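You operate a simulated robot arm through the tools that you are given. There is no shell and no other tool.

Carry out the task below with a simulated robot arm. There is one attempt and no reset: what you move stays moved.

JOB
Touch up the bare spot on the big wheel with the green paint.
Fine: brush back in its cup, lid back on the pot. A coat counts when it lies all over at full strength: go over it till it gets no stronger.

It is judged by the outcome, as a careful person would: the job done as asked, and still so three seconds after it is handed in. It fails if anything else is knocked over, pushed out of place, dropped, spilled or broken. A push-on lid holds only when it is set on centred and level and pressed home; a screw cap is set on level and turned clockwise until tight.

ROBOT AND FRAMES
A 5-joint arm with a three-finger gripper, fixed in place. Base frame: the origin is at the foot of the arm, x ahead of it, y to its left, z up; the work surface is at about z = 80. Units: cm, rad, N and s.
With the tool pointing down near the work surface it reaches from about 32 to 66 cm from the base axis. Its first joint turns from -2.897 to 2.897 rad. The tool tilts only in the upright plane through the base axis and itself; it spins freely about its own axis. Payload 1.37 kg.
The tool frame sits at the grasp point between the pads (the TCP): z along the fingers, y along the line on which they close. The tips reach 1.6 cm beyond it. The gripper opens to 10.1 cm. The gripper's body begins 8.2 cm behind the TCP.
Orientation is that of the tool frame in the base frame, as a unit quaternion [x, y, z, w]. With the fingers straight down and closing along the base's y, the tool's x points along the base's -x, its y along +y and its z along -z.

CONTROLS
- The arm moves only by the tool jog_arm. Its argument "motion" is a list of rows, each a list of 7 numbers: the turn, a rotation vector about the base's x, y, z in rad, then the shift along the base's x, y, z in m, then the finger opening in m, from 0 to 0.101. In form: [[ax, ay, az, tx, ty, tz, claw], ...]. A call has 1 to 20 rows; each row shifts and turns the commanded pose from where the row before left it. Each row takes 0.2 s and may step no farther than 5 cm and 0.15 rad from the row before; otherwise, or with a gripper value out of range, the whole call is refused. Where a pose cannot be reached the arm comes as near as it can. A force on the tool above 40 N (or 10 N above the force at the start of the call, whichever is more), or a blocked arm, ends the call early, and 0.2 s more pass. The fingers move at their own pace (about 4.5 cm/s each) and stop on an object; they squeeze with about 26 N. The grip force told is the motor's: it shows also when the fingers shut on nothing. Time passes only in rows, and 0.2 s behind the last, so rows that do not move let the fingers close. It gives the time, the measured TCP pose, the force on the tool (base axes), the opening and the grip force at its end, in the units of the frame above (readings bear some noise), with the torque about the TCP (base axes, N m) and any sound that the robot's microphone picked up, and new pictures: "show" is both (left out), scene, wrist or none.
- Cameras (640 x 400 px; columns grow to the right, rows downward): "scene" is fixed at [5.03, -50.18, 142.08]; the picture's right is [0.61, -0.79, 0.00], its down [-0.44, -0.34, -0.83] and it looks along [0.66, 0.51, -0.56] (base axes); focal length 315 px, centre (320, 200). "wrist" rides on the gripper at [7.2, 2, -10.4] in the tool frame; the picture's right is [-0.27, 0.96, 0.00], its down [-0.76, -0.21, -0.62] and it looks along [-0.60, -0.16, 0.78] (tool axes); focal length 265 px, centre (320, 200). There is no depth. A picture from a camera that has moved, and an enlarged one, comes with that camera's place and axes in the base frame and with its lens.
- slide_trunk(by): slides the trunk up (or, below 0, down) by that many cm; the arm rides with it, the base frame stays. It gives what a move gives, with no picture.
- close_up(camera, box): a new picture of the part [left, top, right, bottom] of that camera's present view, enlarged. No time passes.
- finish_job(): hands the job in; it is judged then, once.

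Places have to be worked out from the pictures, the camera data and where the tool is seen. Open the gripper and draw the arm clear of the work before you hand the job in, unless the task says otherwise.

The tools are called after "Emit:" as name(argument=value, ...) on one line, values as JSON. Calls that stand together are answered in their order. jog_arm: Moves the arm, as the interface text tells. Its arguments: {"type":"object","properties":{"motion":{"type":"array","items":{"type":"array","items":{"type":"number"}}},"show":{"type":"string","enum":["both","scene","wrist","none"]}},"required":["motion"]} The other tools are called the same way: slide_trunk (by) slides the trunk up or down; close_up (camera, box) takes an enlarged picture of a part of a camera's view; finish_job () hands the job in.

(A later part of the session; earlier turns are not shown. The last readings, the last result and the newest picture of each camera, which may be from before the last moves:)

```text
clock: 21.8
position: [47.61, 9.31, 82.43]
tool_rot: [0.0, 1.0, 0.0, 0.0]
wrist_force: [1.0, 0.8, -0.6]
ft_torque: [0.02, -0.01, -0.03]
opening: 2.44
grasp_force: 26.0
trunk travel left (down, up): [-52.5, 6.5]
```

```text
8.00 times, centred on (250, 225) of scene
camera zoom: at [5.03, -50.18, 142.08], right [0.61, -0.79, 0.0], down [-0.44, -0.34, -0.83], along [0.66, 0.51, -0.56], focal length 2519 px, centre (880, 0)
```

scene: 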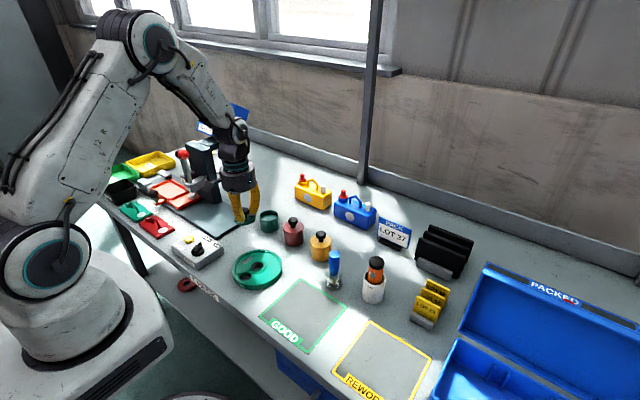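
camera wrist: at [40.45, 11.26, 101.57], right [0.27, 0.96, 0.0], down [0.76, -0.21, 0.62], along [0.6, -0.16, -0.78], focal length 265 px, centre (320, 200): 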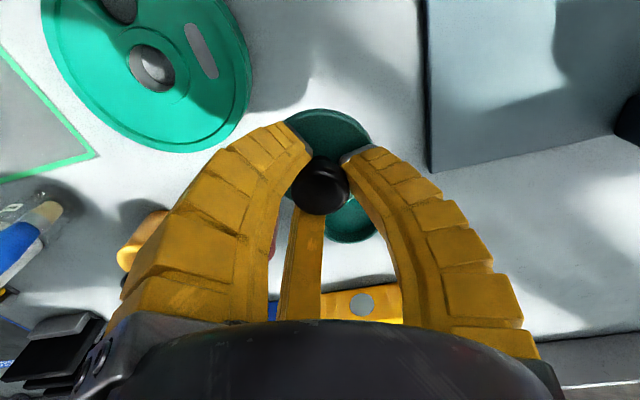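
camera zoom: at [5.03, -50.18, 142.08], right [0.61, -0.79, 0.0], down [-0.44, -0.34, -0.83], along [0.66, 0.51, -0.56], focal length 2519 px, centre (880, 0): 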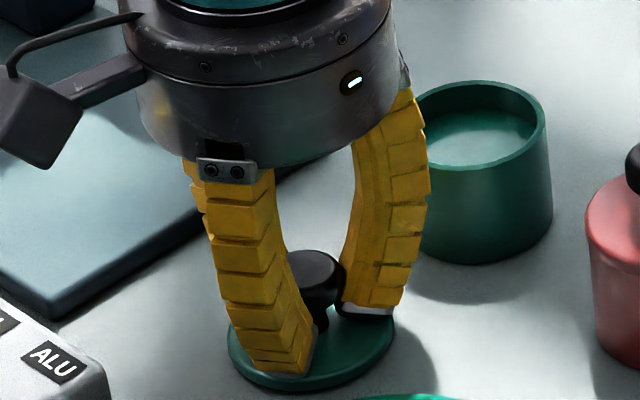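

The lid edge barely moved this time, so it may be touching. I'll check with the wrist view after 1 mm more.

Emit:
jog_arm(motion=[[0, 0, 0, 0, 0, -0.001, 0.0], [0, 0, 0, 0, 0, -0.001, 0.0], [0, 0, 0, 0, 0, 0, 0.0]])

Emit:
close_up(camera="scene", box=[230, 220, 270, 254])

Emit:
close_up(camera="wrist", box=[240, 80, 400, 225])

```text
clock: 22.6
position: [47.66, 9.23, 82.2]
tool_rot: [-0.001, 1.0, 0.0, 0.0]
wrist_force: [0.5, 0.2, -0.5]
ft_torque: [0.02, 0.0, -0.02]
opening: 2.45
grasp_force: 25.8
trunk travel left (down, up): [-52.5, 6.5]
camera wrist: at [40.46, 11.27, 92.6], right [0.27, 0.96, 0.0], down [0.76, -0.21, 0.62], along [0.6, -0.16, -0.78], focal length 265 px, centre (320, 200)
```

scene: 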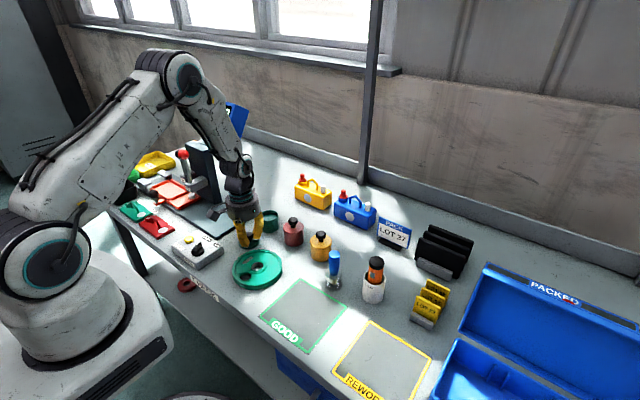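
wrist: 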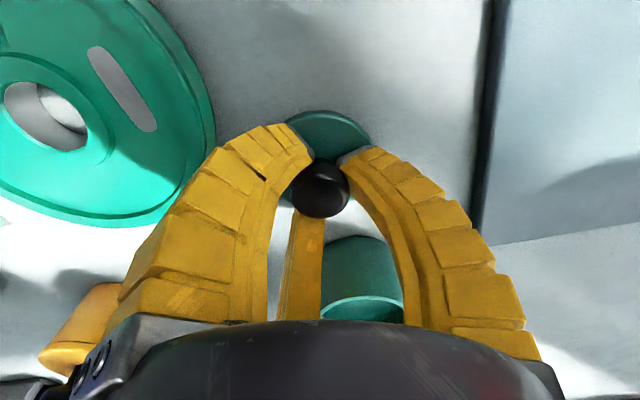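

```text
11.76 times, centred on (250, 237) of scene
camera zoom: at [5.03, -50.18, 142.08], right [0.61, -0.79, 0.0], down [-0.44, -0.34, -0.83], along [0.66, 0.51, -0.56], focal length 3704 px, centre (1144, -235)
```

zoom: 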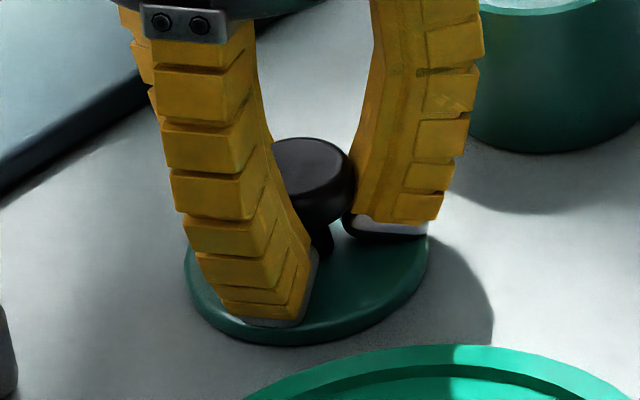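

```text
2.76 times, centred on (320, 152) of wrist
camera zoom: at [40.46, 11.27, 92.6], right [0.27, 0.96, 0.0], down [0.76, -0.21, 0.62], along [0.6, -0.16, -0.78], focal length 732 px, centre (320, 331)
```

zoom: 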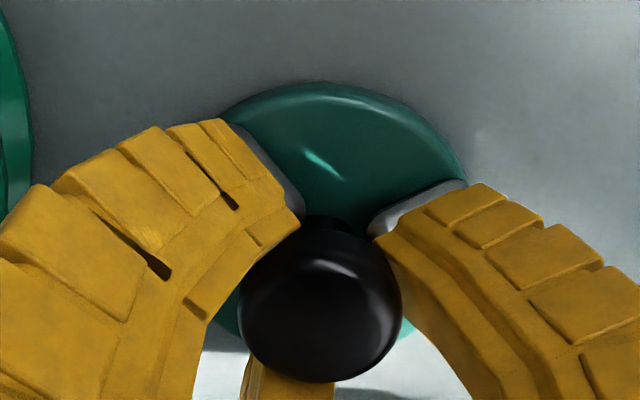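

The lid seems to be around 0.5 cm thick and is very nearly down. I'll keep stepping 1 mm at a time.

Emit:
jog_arm(motion=[[0, 0, 0, 0, 0, -0.001, 0.0], [0, 0, 0, 0, 0, 0, 0.0]], show="none")

Emit:
jog_arm(motion=[[0, 0, 0, 0, 0, -0.001, 0.0], [0, 0, 0, 0, 0, 0, 0.0]], show="none")

Emit:
close_up(camera="scene", box=[230, 220, 270, 254])

```text
clock: 23.2
position: [47.58, 9.36, 82.18]
tool_rot: [-0.001, 1.0, 0.0, 0.001]
wrist_force: [0.2, 0.4, -0.9]
ft_torque: [-0.02, -0.04, -0.03]
opening: 2.47
grasp_force: 26.3
trunk travel left (down, up): [-52.5, 6.5]
```

```text
clock: 23.8
position: [47.59, 9.27, 81.93]
tool_rot: [0.0, 1.0, 0.0, 0.0]
wrist_force: [0.8, -0.4, -0.6]
ft_torque: [0.0, 0.02, 0.03]
opening: 2.36
grasp_force: 26.7
trunk travel left (down, up): [-52.5, 6.5]
```

```text
11.76 times, centred on (250, 237) of scene
camera zoom: at [5.03, -50.18, 142.08], right [0.61, -0.79, 0.0], down [-0.44, -0.34, -0.83], along [0.66, 0.51, -0.56], focal length 3704 px, centre (1144, -235)
```

zoom: 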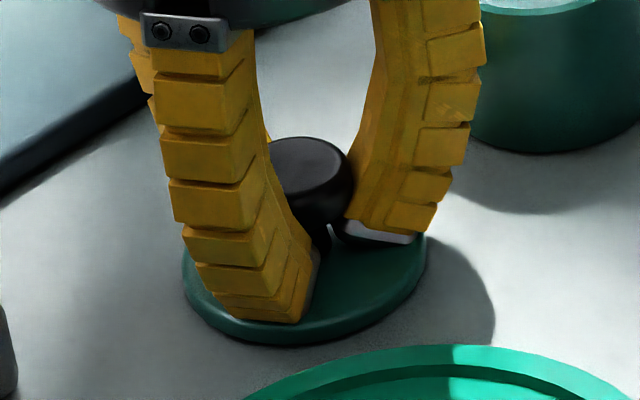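

The lid and knob no longer move in the picture while the fingers do, so the lid is resting on the table. I'll open and rise.

Emit:
jog_arm(motion=[[0, 0, 0, 0, 0, 0.001, 0.025], [0, 0, 0, 0, 0, 0, 0.035], [0, 0, 0, 0, 0, 0, 0.05], [0, 0, 0, 0, 0, 0, 0.06], [0, 0, 0, 0, 0, 0.01, 0.06], [0, 0, 0, 0, 0, 0.02, 0.06], [0, 0, 0, 0, 0, 0.03, 0.06], [0, 0, 0, 0, 0, 0.03, 0.06]])

Emit:
close_up(camera="scene", box=[210, 190, 310, 255])

Emit:
close_up(camera="wrist", box=[40, 0, 440, 250])

```text
clock: 25.6
position: [47.52, 9.37, 91.05]
tool_rot: [0.0, 1.0, 0.0, -0.001]
wrist_force: [-0.6, -0.3, 0.6]
ft_torque: [-0.01, 0.0, 0.01]
opening: 6.35
grasp_force: 2.6
trunk travel left (down, up): [-52.5, 6.5]
camera wrist: at [40.44, 11.32, 101.48], right [0.27, 0.96, 0.0], down [0.76, -0.21, 0.62], along [0.6, -0.16, -0.78], focal length 265 px, centre (320, 200)
```

scene: 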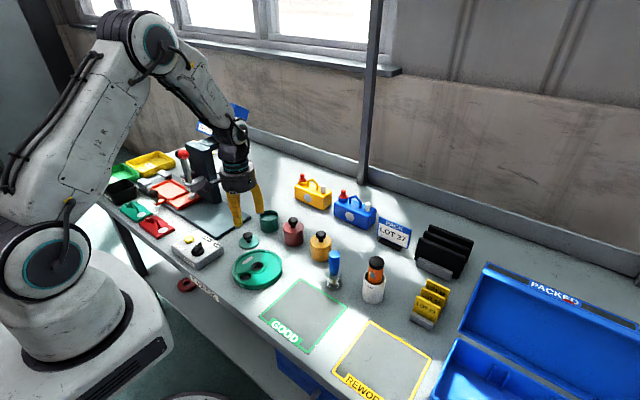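
wrist: 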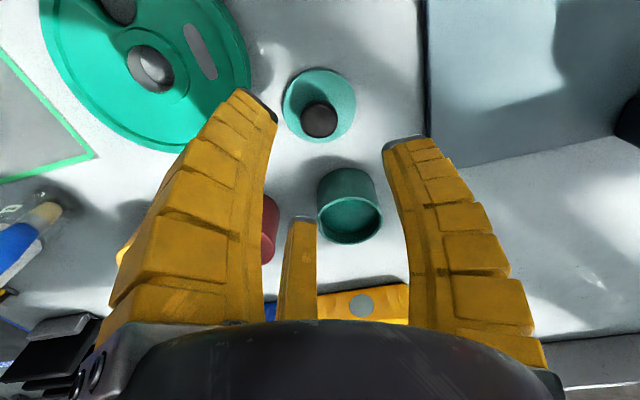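

```text
6.15 times, centred on (260, 222) of scene
camera zoom: at [5.03, -50.18, 142.08], right [0.61, -0.79, 0.0], down [-0.44, -0.34, -0.83], along [0.66, 0.51, -0.56], focal length 1938 px, centre (689, 62)
```

zoom: 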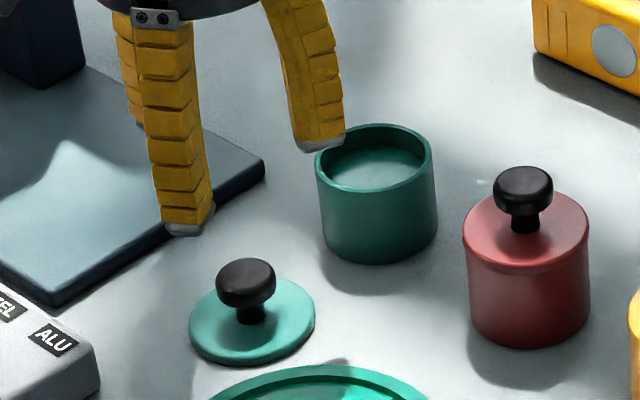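

```text
1.60 times, centred on (240, 125) of wrist
camera zoom: at [40.44, 11.32, 101.48], right [0.27, 0.96, 0.0], down [0.76, -0.21, 0.62], along [0.6, -0.16, -0.78], focal length 425 px, centre (448, 320)
```

zoom: 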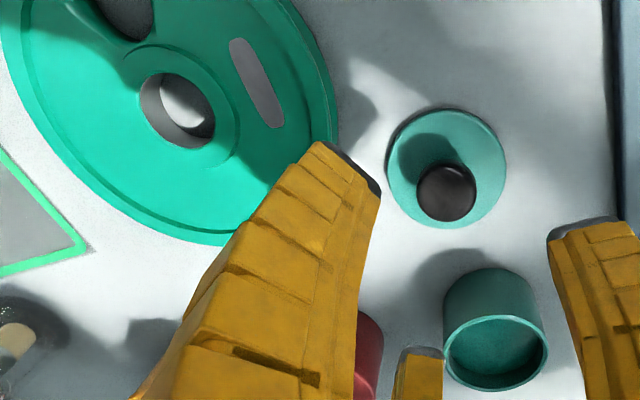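

The lid is sitting level at about (47.6, 9.3), and the spot spans roughly (39.9, 2.7) to (43.2, 3.0) at z ≈ 81.1. Next I'll rise and move over toward the brush cup near (50, -19.5).

Emit:
jog_arm(motion=[[0, 0, 0, 0, 0, 0.03, 0.06], [0, 0, 0, 0, 0, 0.04, 0.06], [0, 0, 0, 0, 0, 0.03, 0.06], [0, 0, 0, 0.002, -0.02, 0, 0.06], [0, 0, 0, 0.002, -0.04, 0, 0.06], [0, 0, 0, 0.002, -0.04, 0, 0.06], [0, 0, 0, 0.002, -0.04, 0, 0.06], [0, 0, 0, 0.002, -0.04, 0, 0.06], [0, 0, 0, 0.002, -0.04, 0, 0.06], [0, 0, 0, 0.002, -0.04, 0, 0.06], [0, 0, 0, 0.002, -0.02, 0, 0.06], [0, 0, 0, 0, 0, 0, 0.06]])

Emit:
close_up(camera="wrist", box=[220, 60, 420, 185])

```text
clock: 28.2
position: [49.12, -18.65, 101.05]
tool_rot: [0.001, 1.0, 0.0, -0.001]
wrist_force: [0.2, 0.0, 0.8]
ft_torque: [0.02, 0.01, -0.01]
opening: 6.34
grasp_force: 2.9
trunk travel left (down, up): [-52.5, 6.5]
camera wrist: at [42.08, -16.78, 111.48], right [0.27, 0.96, 0.0], down [0.76, -0.21, 0.62], along [0.6, -0.16, -0.78], focal length 265 px, centre (320, 200)
```

scene: 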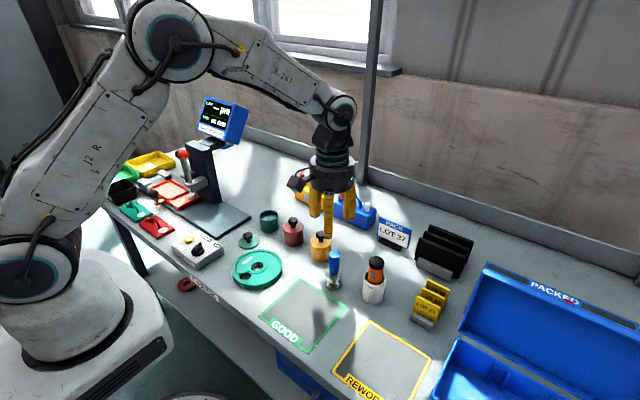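
wrist: 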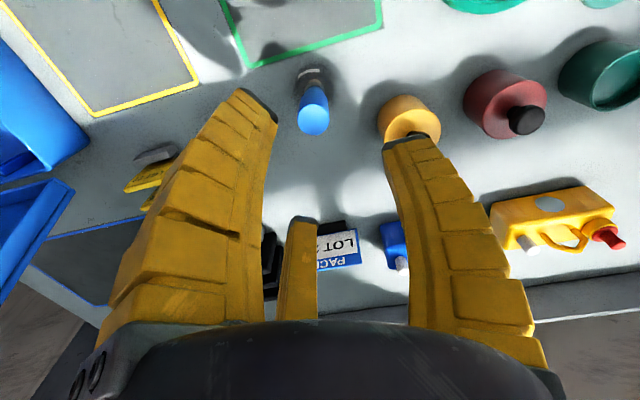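

```text
3.20 times, centred on (320, 122) of wrist
camera zoom: at [42.08, -16.78, 111.48], right [0.27, 0.96, 0.0], down [0.76, -0.21, 0.62], along [0.6, -0.16, -0.78], focal length 849 px, centre (320, 448)
```

zoom: 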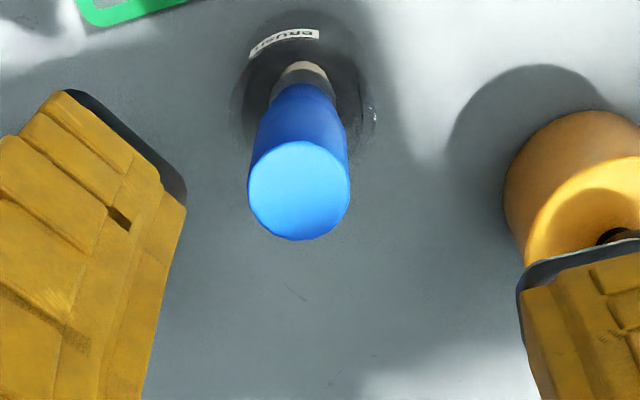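

The handle top triangulates to (50.2, -19.5, 89.8), about 2.7 cm thick, and the cup rim is near z 85.3. I'll move over it and down to just above the top to verify centring.

Emit:
jog_arm(motion=[[0, 0, 0, 0.005, -0.004, -0.02, 0.06], [0, 0, 0, 0.006, -0.005, -0.03, 0.06], [0, 0, 0, 0, 0, -0.02, 0.06], [0, 0, 0, 0, 0, -0.01, 0.06], [0, 0, 0, 0, 0, 0, 0.06]])

Emit:
close_up(camera="wrist", box=[220, 80, 420, 205])

Emit:
close_up(camera="scene", box=[290, 210, 390, 300])

```text
clock: 29.4
position: [50.25, -19.61, 93.03]
tool_rot: [0.001, 1.0, -0.001, -0.001]
wrist_force: [0.2, 0.3, 0.1]
ft_torque: [-0.03, 0.0, -0.02]
opening: 6.35
grasp_force: 2.4
trunk travel left (down, up): [-52.5, 6.5]
camera wrist: at [43.05, -17.69, 103.46], right [0.27, 0.96, 0.0], down [0.76, -0.21, 0.62], along [0.6, -0.16, -0.78], focal length 265 px, centre (320, 200)
```

scene: 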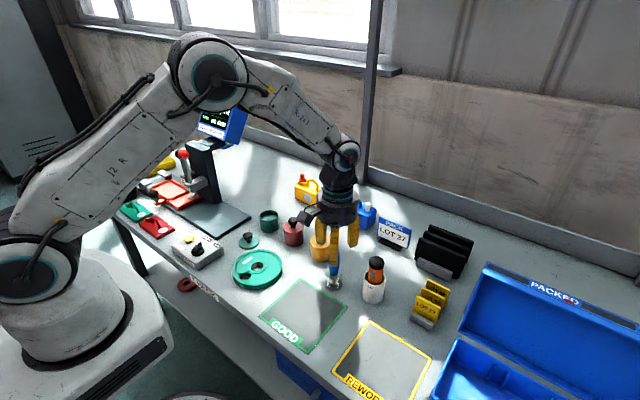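
wrist: 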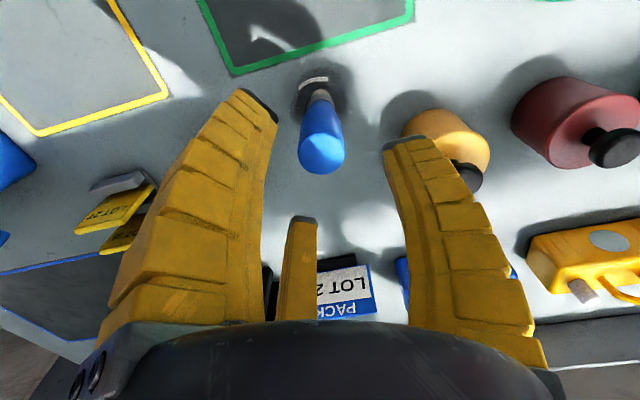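

```text
3.20 times, centred on (320, 142) of wrist
camera zoom: at [43.05, -17.69, 103.46], right [0.27, 0.96, 0.0], down [0.76, -0.21, 0.62], along [0.6, -0.16, -0.78], focal length 849 px, centre (320, 384)
```

zoom: 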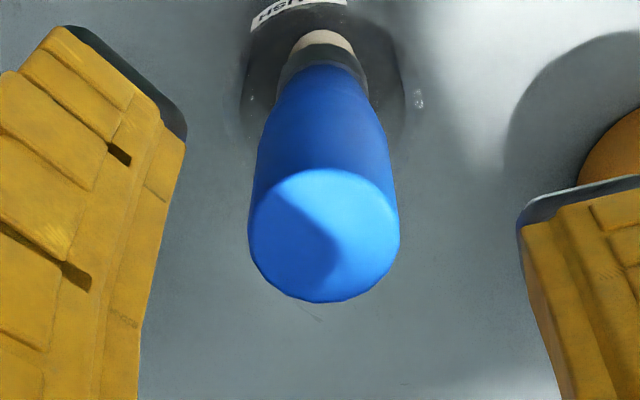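

```text
4.44 times, centred on (340, 255) of scene
camera zoom: at [5.03, -50.18, 142.08], right [0.61, -0.79, 0.0], down [-0.44, -0.34, -0.83], along [0.66, 0.51, -0.56], focal length 1399 px, centre (231, -44)
```

zoom: 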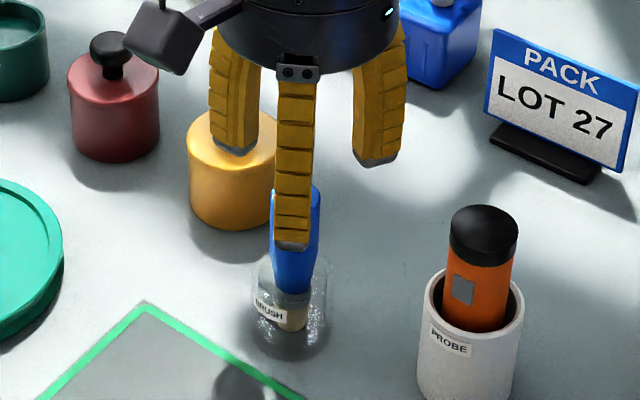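

Centred on the handle to within 0.1 cm. I'll descend to TCP z ≈ 87.6, keeping the tips above the cup rim, and close slowly.

Emit:
jog_arm(motion=[[0, 0, 0, 0, 0.0005, -0.02, 0.06], [0, 0, 0, 0, 0, -0.02, 0.06], [0, 0, 0, 0, 0, -0.014, 0.06], [0, 0, 0, 0, 0, 0, 0.045], [0, 0, 0, 0, 0, 0, 0.035], [0, 0, 0, 0, 0, 0, 0.025], [0, 0, 0, 0, 0, 0, 0.01], [0, 0, 0, 0, 0, 0, 0.0], [0, 0, 0, 0, 0, 0, 0.0]])

Emit:
close_up(camera="scene", box=[300, 220, 380, 300])

Emit:
close_up(camera="wrist", box=[220, 80, 420, 225])

```text
clock: 31.4
position: [50.13, -19.62, 87.87]
tool_rot: [0.0, 1.0, 0.0, 0.001]
wrist_force: [0.3, -0.7, 8.0]
ft_torque: [-0.07, -0.09, -0.02]
opening: 2.13
grasp_force: 26.0
trunk travel left (down, up): [-52.5, 6.5]
camera wrist: at [43.07, -17.66, 98.19], right [0.27, 0.96, 0.0], down [0.75, -0.21, 0.62], along [0.6, -0.17, -0.78], focal length 265 px, centre (320, 200)
```

scene: 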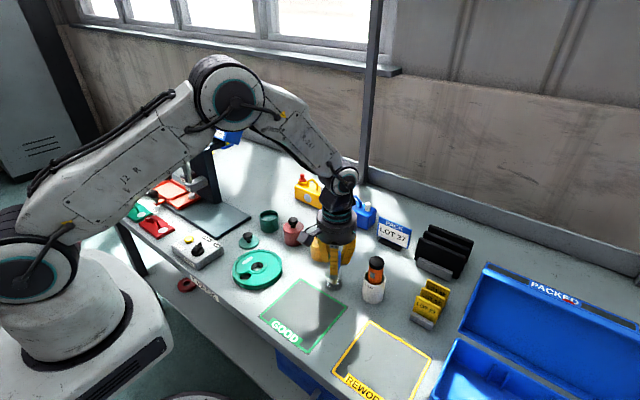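
wrist: 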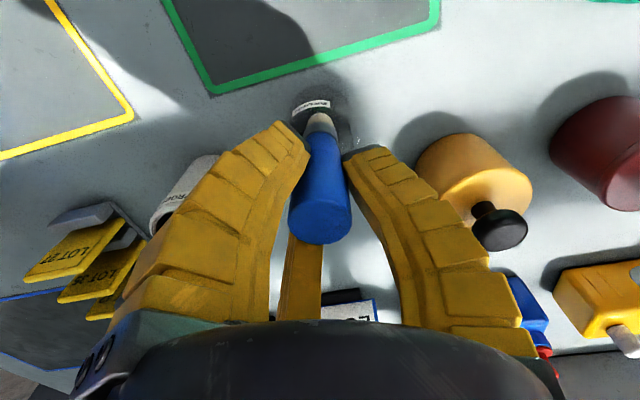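

```text
5.00 times, centred on (340, 260) of scene
camera zoom: at [5.03, -50.18, 142.08], right [0.61, -0.79, 0.0], down [-0.44, -0.34, -0.83], along [0.66, 0.51, -0.56], focal length 1574 px, centre (220, -100)
```

zoom: 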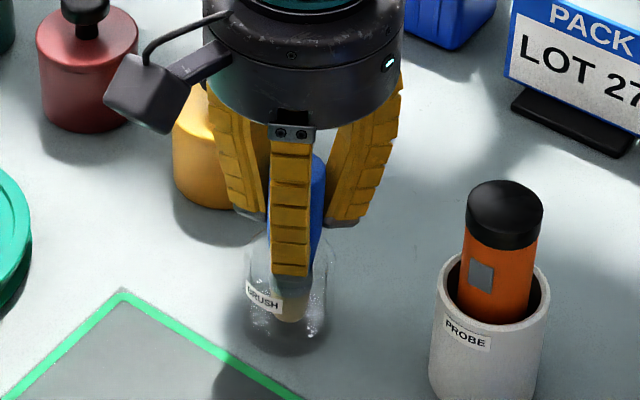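

```text
2.76 times, centred on (320, 152) of wrist
camera zoom: at [43.07, -17.66, 98.19], right [0.27, 0.96, 0.0], down [0.75, -0.21, 0.62], along [0.6, -0.17, -0.78], focal length 732 px, centre (320, 331)
```

zoom: 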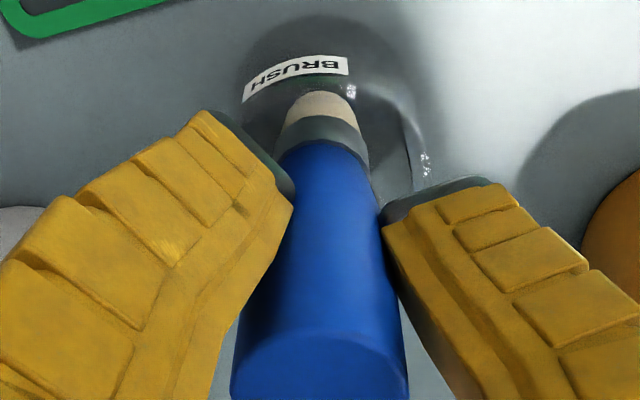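

The brush is gripped (opening 2.1), but there's an 8 N upward push, so the tips may be bearing on something. I'll lift slowly and watch that the cup stays.

Emit:
jog_arm(motion=[[0, 0, 0, 0, 0, 0.002, 0.0], [0, 0, 0, 0, 0, 0.002, 0.0], [0, 0, 0, 0, 0, 0.003, 0.0], [0, 0, 0, 0, 0, 0.004, 0.0]])

Emit:
close_up(camera="scene", box=[300, 220, 380, 300])

Emit:
close_up(camera="wrist", box=[220, 80, 420, 225])

```text
clock: 32.4
position: [50.32, -19.66, 88.79]
tool_rot: [0.0, 1.0, 0.0, 0.0]
wrist_force: [-0.2, 0.3, -1.0]
ft_torque: [0.01, 0.01, 0.02]
opening: 1.89
grasp_force: 25.5
trunk travel left (down, up): [-52.5, 6.5]
camera wrist: at [43.12, -17.57, 99.18], right [0.27, 0.96, 0.0], down [0.76, -0.21, 0.62], along [0.6, -0.16, -0.78], focal length 265 px, centre (320, 200)
```

scene: 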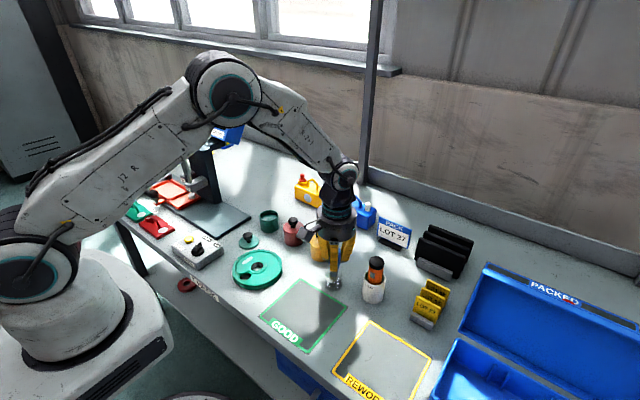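
wrist: 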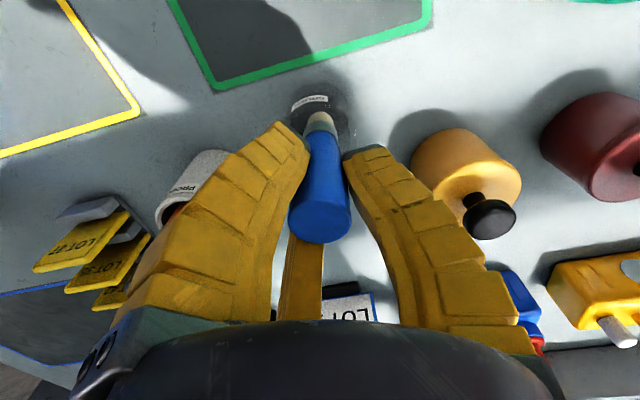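

```text
5.00 times, centred on (340, 260) of scene
camera zoom: at [5.03, -50.18, 142.08], right [0.61, -0.79, 0.0], down [-0.44, -0.34, -0.83], along [0.66, 0.51, -0.56], focal length 1574 px, centre (220, -100)
```

zoom: 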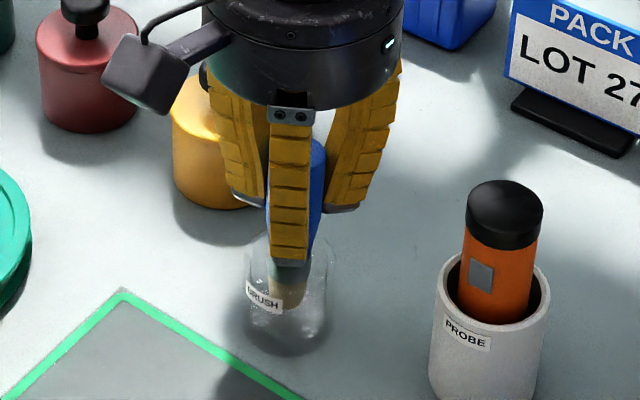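

```text
2.76 times, centred on (320, 152) of wrist
camera zoom: at [43.12, -17.57, 99.18], right [0.27, 0.96, 0.0], down [0.76, -0.21, 0.62], along [0.6, -0.16, -0.78], focal length 732 px, centre (320, 331)
```

zoom: 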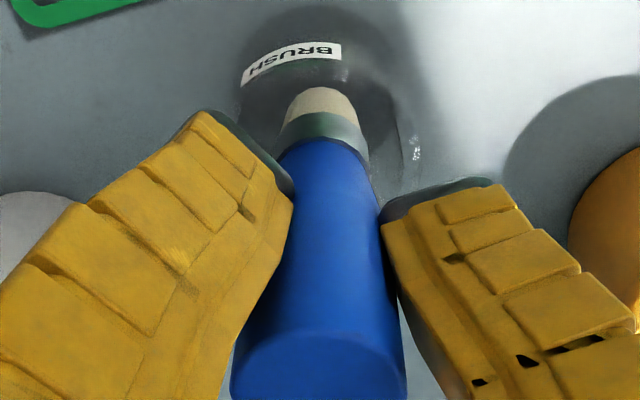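

The brush rises with the gripper and the cup stays in place. I'll continue lifting gently until the bristles clear the cup.

Emit:
jog_arm(motion=[[0, 0, 0, 0, 0, 0.005, 0.0], [0, 0, 0, 0, 0, 0.007, 0.0], [0, 0, 0, 0, 0, 0.01, 0.0], [0, 0, 0, 0, 0, 0.01, 0.0], [0, 0, 0, 0, 0, 0.01, 0.0], [0, 0, 0, 0, 0, 0.01, 0.0], [0, 0, 0, 0, 0, 0.01, 0.0], [0, 0, 0, 0, 0, 0.01, 0.0], [0, 0, 0, 0, 0, 0.01, 0.0], [0, 0, 0, 0, 0, 0.008, 0.0], [0, 0, 0, 0, 0, 0.004, 0.0], [0, 0, 0, 0, 0, 0, 0.0]])

Emit:
close_up(camera="scene", box=[290, 180, 390, 300])

Emit:
close_up(camera="wrist", box=[220, 80, 420, 225])

```text
clock: 35.0
position: [50.25, -19.49, 98.28]
tool_rot: [0.0, 1.0, 0.0, 0.0]
wrist_force: [-0.1, 0.4, -0.1]
ft_torque: [0.0, -0.02, -0.02]
opening: 1.9
grasp_force: 26.2
trunk travel left (down, up): [-52.5, 6.5]
camera wrist: at [43.12, -17.6, 108.64], right [0.27, 0.96, 0.0], down [0.76, -0.21, 0.62], along [0.6, -0.16, -0.78], focal length 265 px, centre (320, 200)
```

scene: 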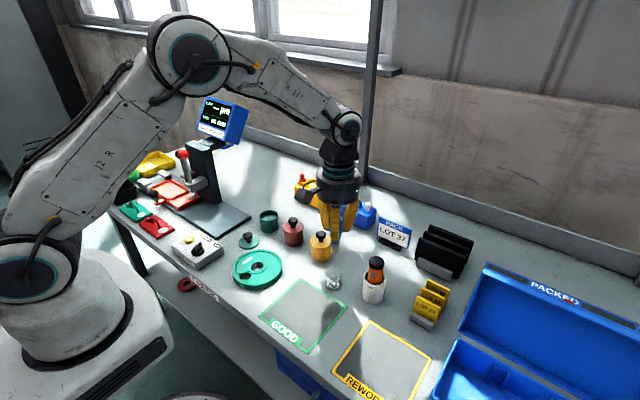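
wrist: 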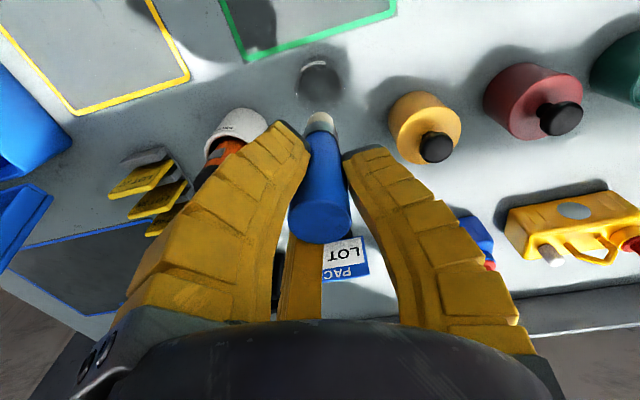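

```text
3.33 times, centred on (340, 240) of scene
camera zoom: at [5.03, -50.18, 142.08], right [0.61, -0.79, 0.0], down [-0.44, -0.34, -0.83], along [0.66, 0.51, -0.56], focal length 1050 px, centre (253, 67)
```

zoom: 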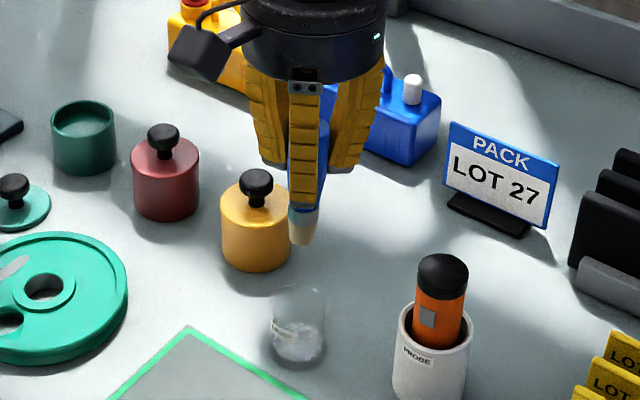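

```text
2.76 times, centred on (320, 152) of wrist
camera zoom: at [43.12, -17.6, 108.64], right [0.27, 0.96, 0.0], down [0.76, -0.21, 0.62], along [0.6, -0.16, -0.78], focal length 732 px, centre (320, 331)
```

zoom: 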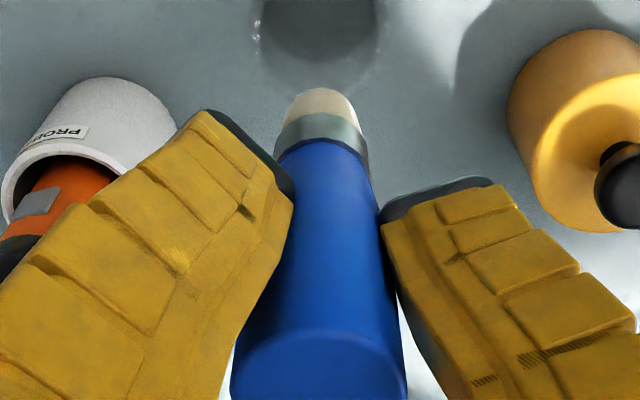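

The brush is held vertical with its bristle tip at z ≈ 90.3, about 8.0 cm below the TCP. I'll carry it at this height to above the green pot at (56.4, 9.5).

Emit:
jog_arm(motion=[[0, 0, 0, 0.002, 0.007, 0, 0.0], [0, 0, 0, 0.003, 0.014, 0, 0.0], [0, 0, 0, 0.004, 0.018, 0, 0.0], [0, 0, 0, 0.004, 0.018, 0, 0.0], [0, 0, 0, 0.004, 0.018, 0, 0.0], [0, 0, 0, 0.004, 0.018, 0, 0.0], [0, 0, 0, 0.004, 0.018, 0, 0.0], [0, 0, 0, 0.004, 0.018, 0, 0.0], [0, 0, 0, 0.004, 0.018, 0, 0.0], [0, 0, 0, 0.004, 0.018, 0, 0.0], [0, 0, 0, 0.004, 0.018, 0, 0.0], [0, 0, 0, 0.004, 0.018, 0, 0.0], [0, 0, 0, 0.004, 0.018, 0, 0.0], [0, 0, 0, 0.004, 0.018, 0, 0.0], [0, 0, 0, 0.004, 0.018, 0, 0.0], [0, 0, 0, 0.003, 0.018, 0, 0.0], [0, 0, 0, 0.002, 0.011, 0, 0.0], [0, 0, 0, 0, 0.006, 0, 0.0], [0, 0, 0, 0, 0, 0, 0.0]])

Emit:
close_up(camera="scene", box=[220, 150, 320, 250])

Emit:
close_up(camera="wrist", box=[220, 60, 420, 225])

```text
clock: 39.0
position: [56.48, 9.52, 98.3]
tool_rot: [0.001, 1.0, 0.001, 0.0]
wrist_force: [0.2, 0.3, -0.5]
ft_torque: [-0.02, -0.03, -0.01]
opening: 1.87
grasp_force: 26.3
trunk travel left (down, up): [-52.5, 6.5]
camera wrist: at [49.35, 11.41, 108.65], right [0.27, 0.96, 0.0], down [0.76, -0.21, 0.62], along [0.6, -0.16, -0.78], focal length 265 px, centre (320, 200)
```

scene: 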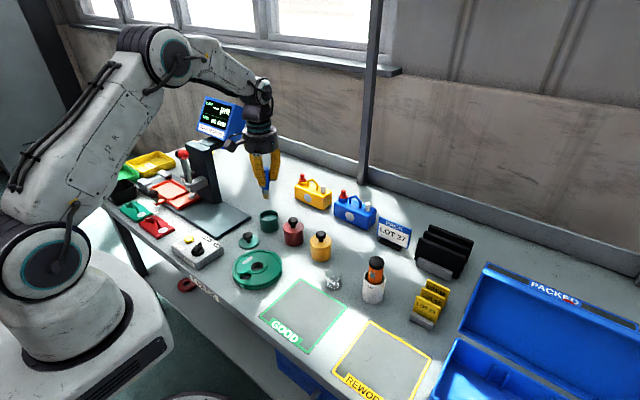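
wrist: 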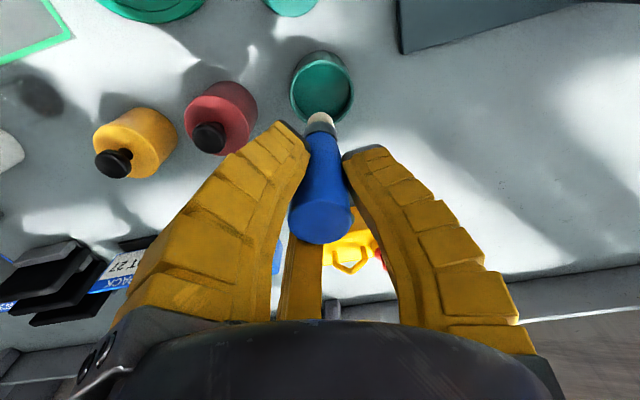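

```text
4.00 times, centred on (270, 200) of scene
camera zoom: at [5.03, -50.18, 142.08], right [0.61, -0.79, 0.0], down [-0.44, -0.34, -0.83], along [0.66, 0.51, -0.56], focal length 1260 px, centre (520, 200)
```

zoom: 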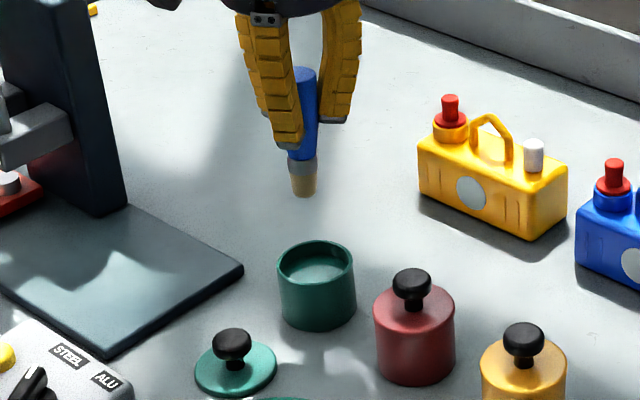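

```text
2.42 times, centred on (320, 142) of wrist
camera zoom: at [49.35, 11.41, 108.65], right [0.27, 0.96, 0.0], down [0.76, -0.21, 0.62], along [0.6, -0.16, -0.78], focal length 643 px, centre (320, 339)
```

zoom: 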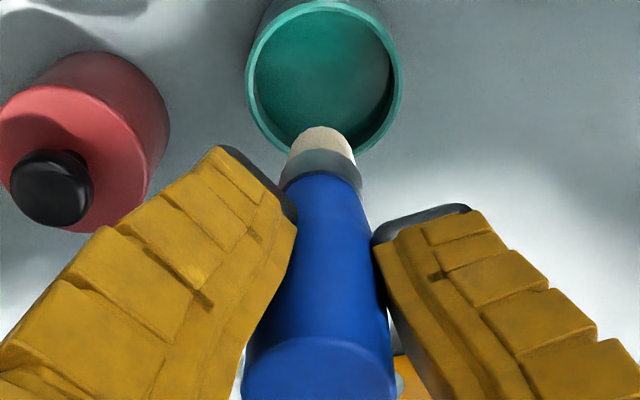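

The TCP is centred over the pot (rim centre ≈ (56.4, 9.6), rim z ≈ 84), with paint about 1 cm below the rim. I'll lower the brush until the tip is at about z 82.2.

Emit:
jog_arm(motion=[[0, 0, 0, 0, 0, -0.008, 0.0], [0, 0, 0, 0, 0, -0.015, 0.0], [0, 0, 0, 0, 0.0005, -0.015, 0.0], [0, 0, 0, 0, 0, -0.015, 0.0], [0, 0, 0, 0, 0, -0.012, 0.0], [0, 0, 0, 0, 0, -0.008, 0.0], [0, 0, 0, 0, 0, -0.005, 0.0], [0, 0, 0, 0, 0, -0.003, 0.0], [0, 0, 0, 0, 0, 0, 0.0]])

Emit:
close_up(camera="scene", box=[230, 170, 310, 240])

Emit:
close_up(camera="wrist", box=[240, 40, 400, 165])

```text
clock: 41.0
position: [56.45, 9.57, 90.34]
tool_rot: [0.0, 1.0, 0.0, 0.001]
wrist_force: [-4.8, 3.2, 19.9]
ft_torque: [0.18, 0.26, -0.01]
opening: 2.34
grasp_force: 26.1
trunk travel left (down, up): [-52.5, 6.5]
camera wrist: at [49.19, 11.48, 100.73], right [0.26, 0.96, 0.0], down [0.75, -0.21, 0.62], along [0.6, -0.16, -0.78], focal length 265 px, centre (320, 200)
```

scene: 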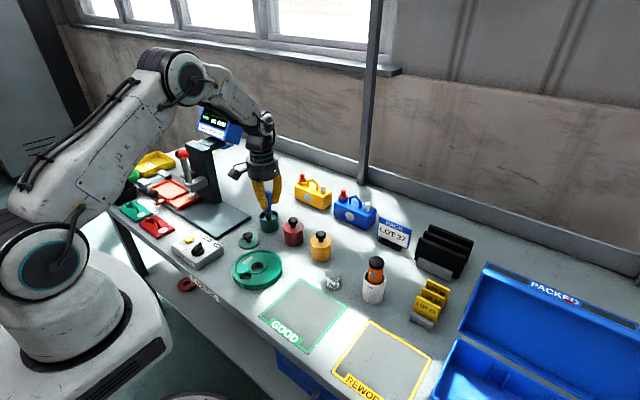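
wrist: 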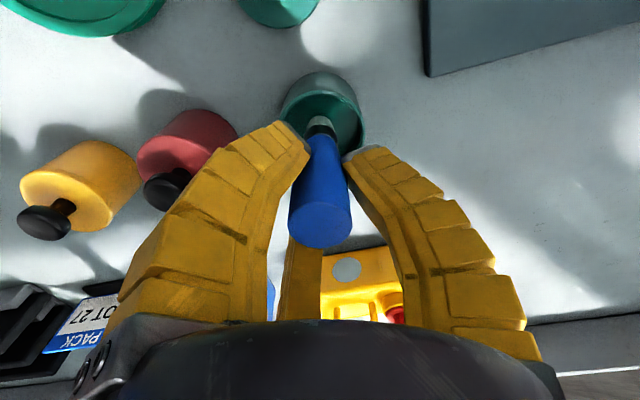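

```text
5.71 times, centred on (270, 205) of scene
camera zoom: at [5.03, -50.18, 142.08], right [0.61, -0.79, 0.0], down [-0.44, -0.34, -0.83], along [0.66, 0.51, -0.56], focal length 1799 px, centre (606, 171)
```

zoom: 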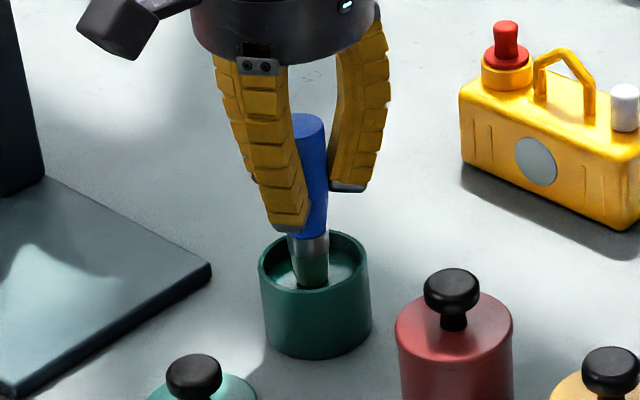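

```text
3.20 times, centred on (320, 102) of wrist
camera zoom: at [49.19, 11.48, 100.73], right [0.26, 0.96, 0.0], down [0.75, -0.21, 0.62], along [0.6, -0.16, -0.78], focal length 849 px, centre (320, 512)
```

zoom: 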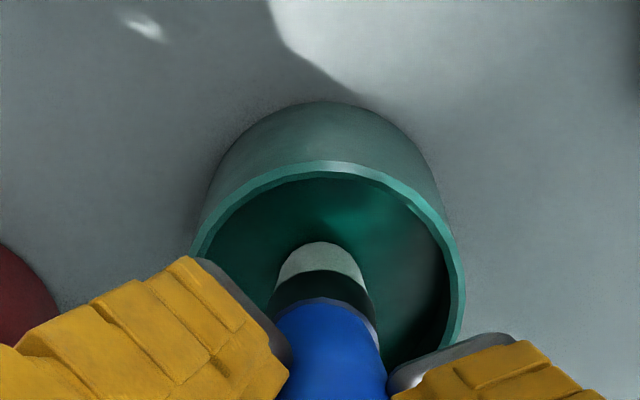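

There's a 20 N upward force, so the bristles reached a firm paint surface and the brush slid slightly up in the grip. The bristles look green, so I'll raise gently and inspect.

Emit:
jog_arm(motion=[[0, 0, 0, 0, 0, 0.002, 0.0], [0, 0, 0, 0, 0, 0.003, 0.0], [0, 0, 0, 0, 0, 0, 0.0]], show="none")

Emit:
jog_arm(motion=[[0, 0, 0, 0, 0, 0.005, 0.0], [0, 0, 0, 0, 0, 0.01, 0.0], [0, 0, 0, 0, 0, 0.015, 0.0], [0, 0, 0, 0, 0, 0.015, 0.0], [0, 0, 0, 0, 0, 0.01, 0.0], [0, 0, 0, 0, 0, 0.005, 0.0], [0, 0, 0, 0, 0, 0, 0.0]])

Emit:
close_up(camera="scene", box=[230, 150, 310, 240])

Emit:
close_up(camera="wrist", box=[240, 40, 400, 165])

```text
clock: 41.8
position: [56.43, 9.45, 90.51]
tool_rot: [0.001, 1.0, 0.0, -0.001]
wrist_force: [0.4, -0.4, 1.2]
ft_torque: [-0.03, -0.03, -0.02]
opening: 1.91
grasp_force: 25.8
trunk travel left (down, up): [-52.5, 6.5]
```

```text
clock: 43.4
position: [56.62, 9.42, 96.63]
tool_rot: [0.0, 1.0, 0.0, 0.0]
wrist_force: [0.2, 0.4, -0.9]
ft_torque: [0.02, -0.02, 0.02]
opening: 1.86
grasp_force: 25.8
trunk travel left (down, up): [-52.5, 6.5]
camera wrist: at [49.36, 11.43, 107.01], right [0.27, 0.96, 0.0], down [0.76, -0.21, 0.62], along [0.6, -0.16, -0.78], focal length 265 px, centre (320, 200)
```

scene: 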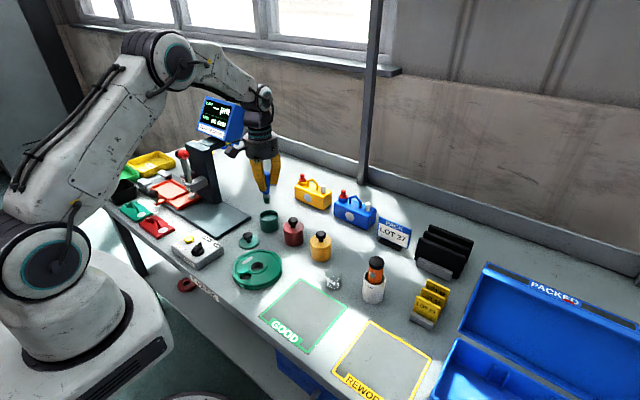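
wrist: 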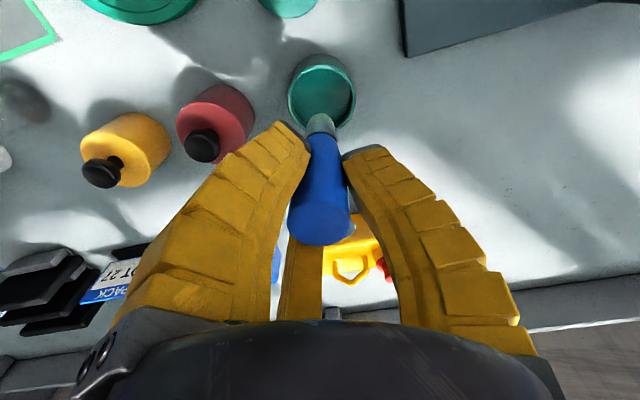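

```text
4.44 times, centred on (270, 195) of scene
camera zoom: at [5.03, -50.18, 142.08], right [0.61, -0.79, 0.0], down [-0.44, -0.34, -0.83], along [0.66, 0.51, -0.56], focal length 1399 px, centre (542, 222)
```

zoom: 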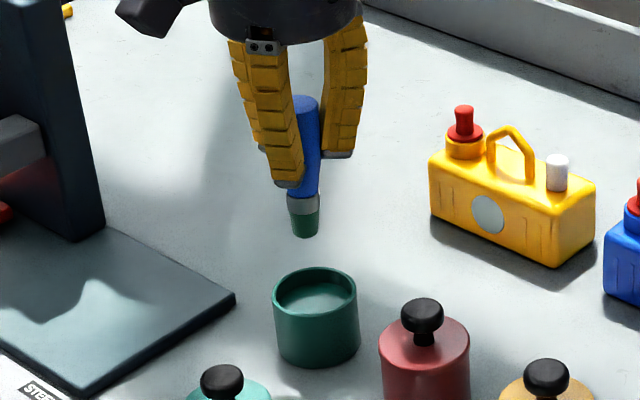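

```text
3.20 times, centred on (320, 102) of wrist
camera zoom: at [49.36, 11.43, 107.01], right [0.27, 0.96, 0.0], down [0.76, -0.21, 0.62], along [0.6, -0.16, -0.78], focal length 849 px, centre (320, 512)
```

zoom: 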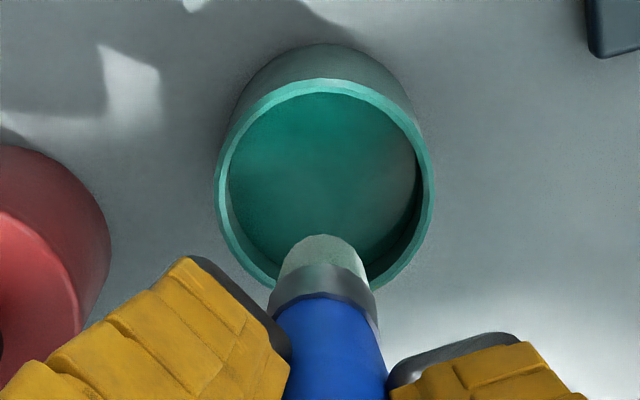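

The bristles are loaded green and the tip is still about 8.0 cm below the TCP. I'll carry the brush to above the spot's centre at (41.5, 2.85).

Emit:
jog_arm(motion=[[0, 0, 0, -0.007, -0.003, 0, 0.0], [0, 0, 0, -0.014, -0.006, 0, 0.0], [0, 0, 0, -0.018, -0.008, 0, 0.0], [0, 0, 0, -0.018, -0.008, 0, 0.0], [0, 0, 0, -0.018, -0.008, 0, 0.0], [0, 0, 0, -0.018, -0.008, 0, 0.0], [0, 0, 0, -0.018, -0.008, 0, 0.0], [0, 0, 0, -0.018, -0.008, 0, 0.0], [0, 0, 0, -0.014, -0.006, -0.01, 0.0], [0, 0, 0, -0.007, -0.003, -0.015, 0.0], [0, 0, 0, 0, 0, -0.015, 0.0], [0, 0, 0, 0, 0, -0.01, 0.0], [0, 0, 0, 0, 0, 0, 0.0]])

Emit:
close_up(camera="scene", box=[210, 200, 310, 300])

Emit:
close_up(camera="wrist", box=[220, 40, 420, 165])

```text
clock: 46.2
position: [41.51, 2.87, 91.81]
tool_rot: [0.0, 1.0, 0.001, 0.0]
wrist_force: [-0.4, 0.1, -0.3]
ft_torque: [-0.01, 0.03, 0.02]
opening: 1.85
grasp_force: 26.3
trunk travel left (down, up): [-52.5, 6.5]
camera wrist: at [34.33, 4.79, 102.07], right [0.27, 0.96, 0.0], down [0.76, -0.21, 0.62], along [0.6, -0.16, -0.78], focal length 265 px, centre (320, 200)
```

scene: 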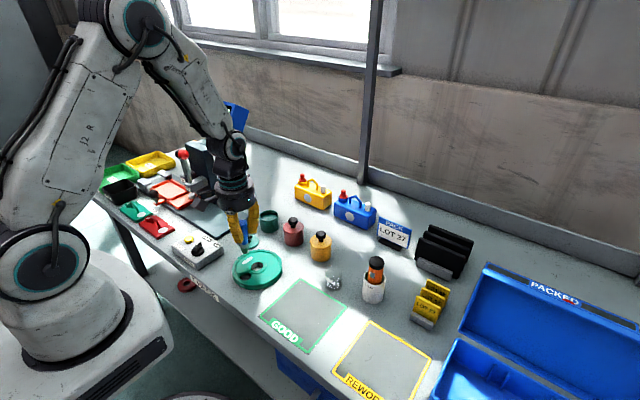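
wrist: 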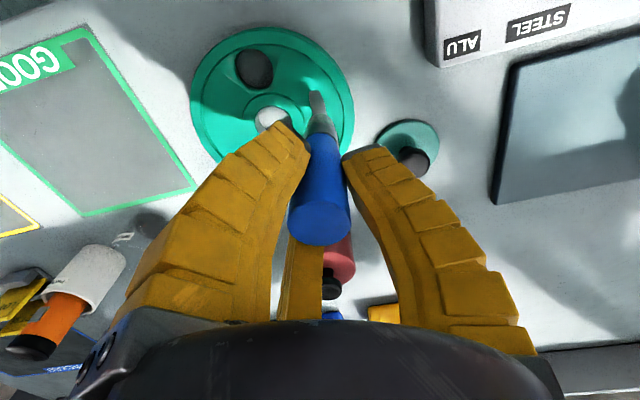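

```text
4.00 times, centred on (260, 250) of scene
camera zoom: at [5.03, -50.18, 142.08], right [0.61, -0.79, 0.0], down [-0.44, -0.34, -0.83], along [0.66, 0.51, -0.56], focal length 1260 px, centre (560, 0)
```

zoom: 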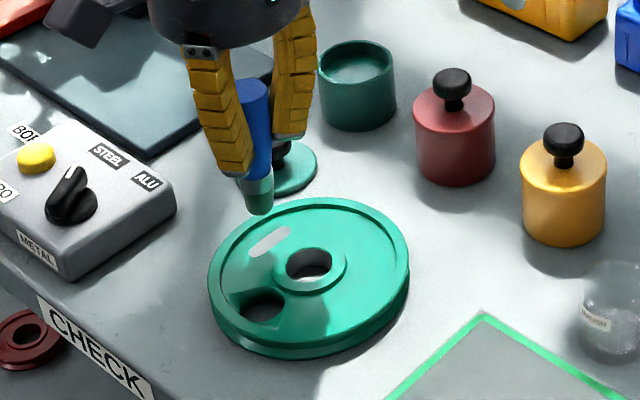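

```text
3.20 times, centred on (320, 102) of wrist
camera zoom: at [34.33, 4.79, 102.07], right [0.27, 0.96, 0.0], down [0.76, -0.21, 0.62], along [0.6, -0.16, -0.78], focal length 849 px, centre (320, 512)
```

zoom: 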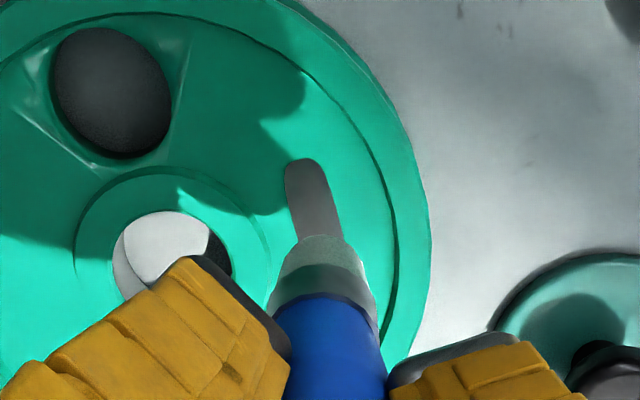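

The tip hovers over the spot, which I place as (40.0–43.15, ≈2.85). I'll lower carefully until I feel contact.

Emit:
jog_arm(motion=[[0, 0, 0, 0, 0, -0.01, 0.0], [0, 0, 0, 0, 0, -0.008, 0.0], [0, 0, 0, 0, 0, -0.003, 0.0], [0, 0, 0, 0, 0, 0, 0.0]], show="none")

Emit:
close_up(camera="wrist", box=[240, 40, 400, 165])

Emit:
close_up(camera="scene", box=[220, 230, 290, 290])

```text
clock: 47.2
position: [41.59, 2.86, 89.51]
tool_rot: [0.0, 1.0, -0.001, 0.001]
wrist_force: [-0.5, -0.6, -0.8]
ft_torque: [0.01, 0.0, 0.0]
opening: 1.86
grasp_force: 25.9
trunk travel left (down, up): [-52.5, 6.5]
```

```text
3.20 times, centred on (320, 102) of wrist
camera zoom: at [34.36, 4.83, 99.91], right [0.27, 0.96, 0.0], down [0.76, -0.21, 0.62], along [0.6, -0.16, -0.78], focal length 849 px, centre (320, 512)
```

zoom: 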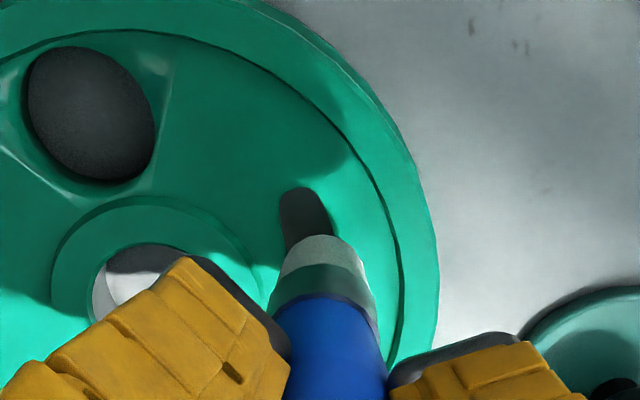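

```text
6.67 times, centred on (255, 260) of scene
camera zoom: at [5.03, -50.18, 142.08], right [0.61, -0.79, 0.0], down [-0.44, -0.34, -0.83], along [0.66, 0.51, -0.56], focal length 2099 px, centre (753, -200)
```

zoom: 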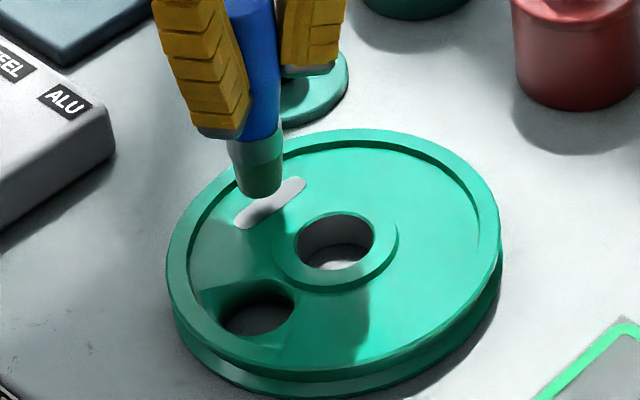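

The tip is a few mm above the spot. I'll lower in 1–2 mm steps.

Emit:
jog_arm(motion=[[0, 0, 0, 0, 0, -0.002, 0.0], [0, 0, 0, 0, 0, -0.001, 0.0], [0, 0, 0, 0, 0, 0, 0.0]], show="none")

Emit:
jog_arm(motion=[[0, 0, 0, 0, 0, -0.001, 0.0], [0, 0, 0, 0, 0, 0, 0.0]], show="none")

Emit:
close_up(camera="scene", box=[220, 230, 290, 290])

```text
clock: 48.0
position: [41.44, 2.92, 89.16]
tool_rot: [-0.001, 1.0, 0.0, 0.0]
wrist_force: [-0.6, 0.4, -0.3]
ft_torque: [0.0, 0.01, 0.0]
opening: 1.83
grasp_force: 26.1
trunk travel left (down, up): [-52.5, 6.5]
```

```text
clock: 48.6
position: [41.52, 2.97, 89.18]
tool_rot: [0.001, 1.0, 0.0, 0.0]
wrist_force: [0.4, 0.0, -0.1]
ft_torque: [-0.01, -0.02, 0.0]
opening: 1.87
grasp_force: 26.2
trunk travel left (down, up): [-52.5, 6.5]
```

```text
6.67 times, centred on (255, 260) of scene
camera zoom: at [5.03, -50.18, 142.08], right [0.61, -0.79, 0.0], down [-0.44, -0.34, -0.83], along [0.66, 0.51, -0.56], focal length 2099 px, centre (753, -200)
```

zoom: 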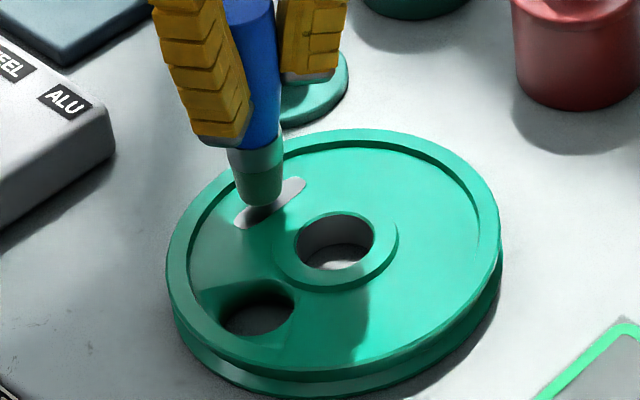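

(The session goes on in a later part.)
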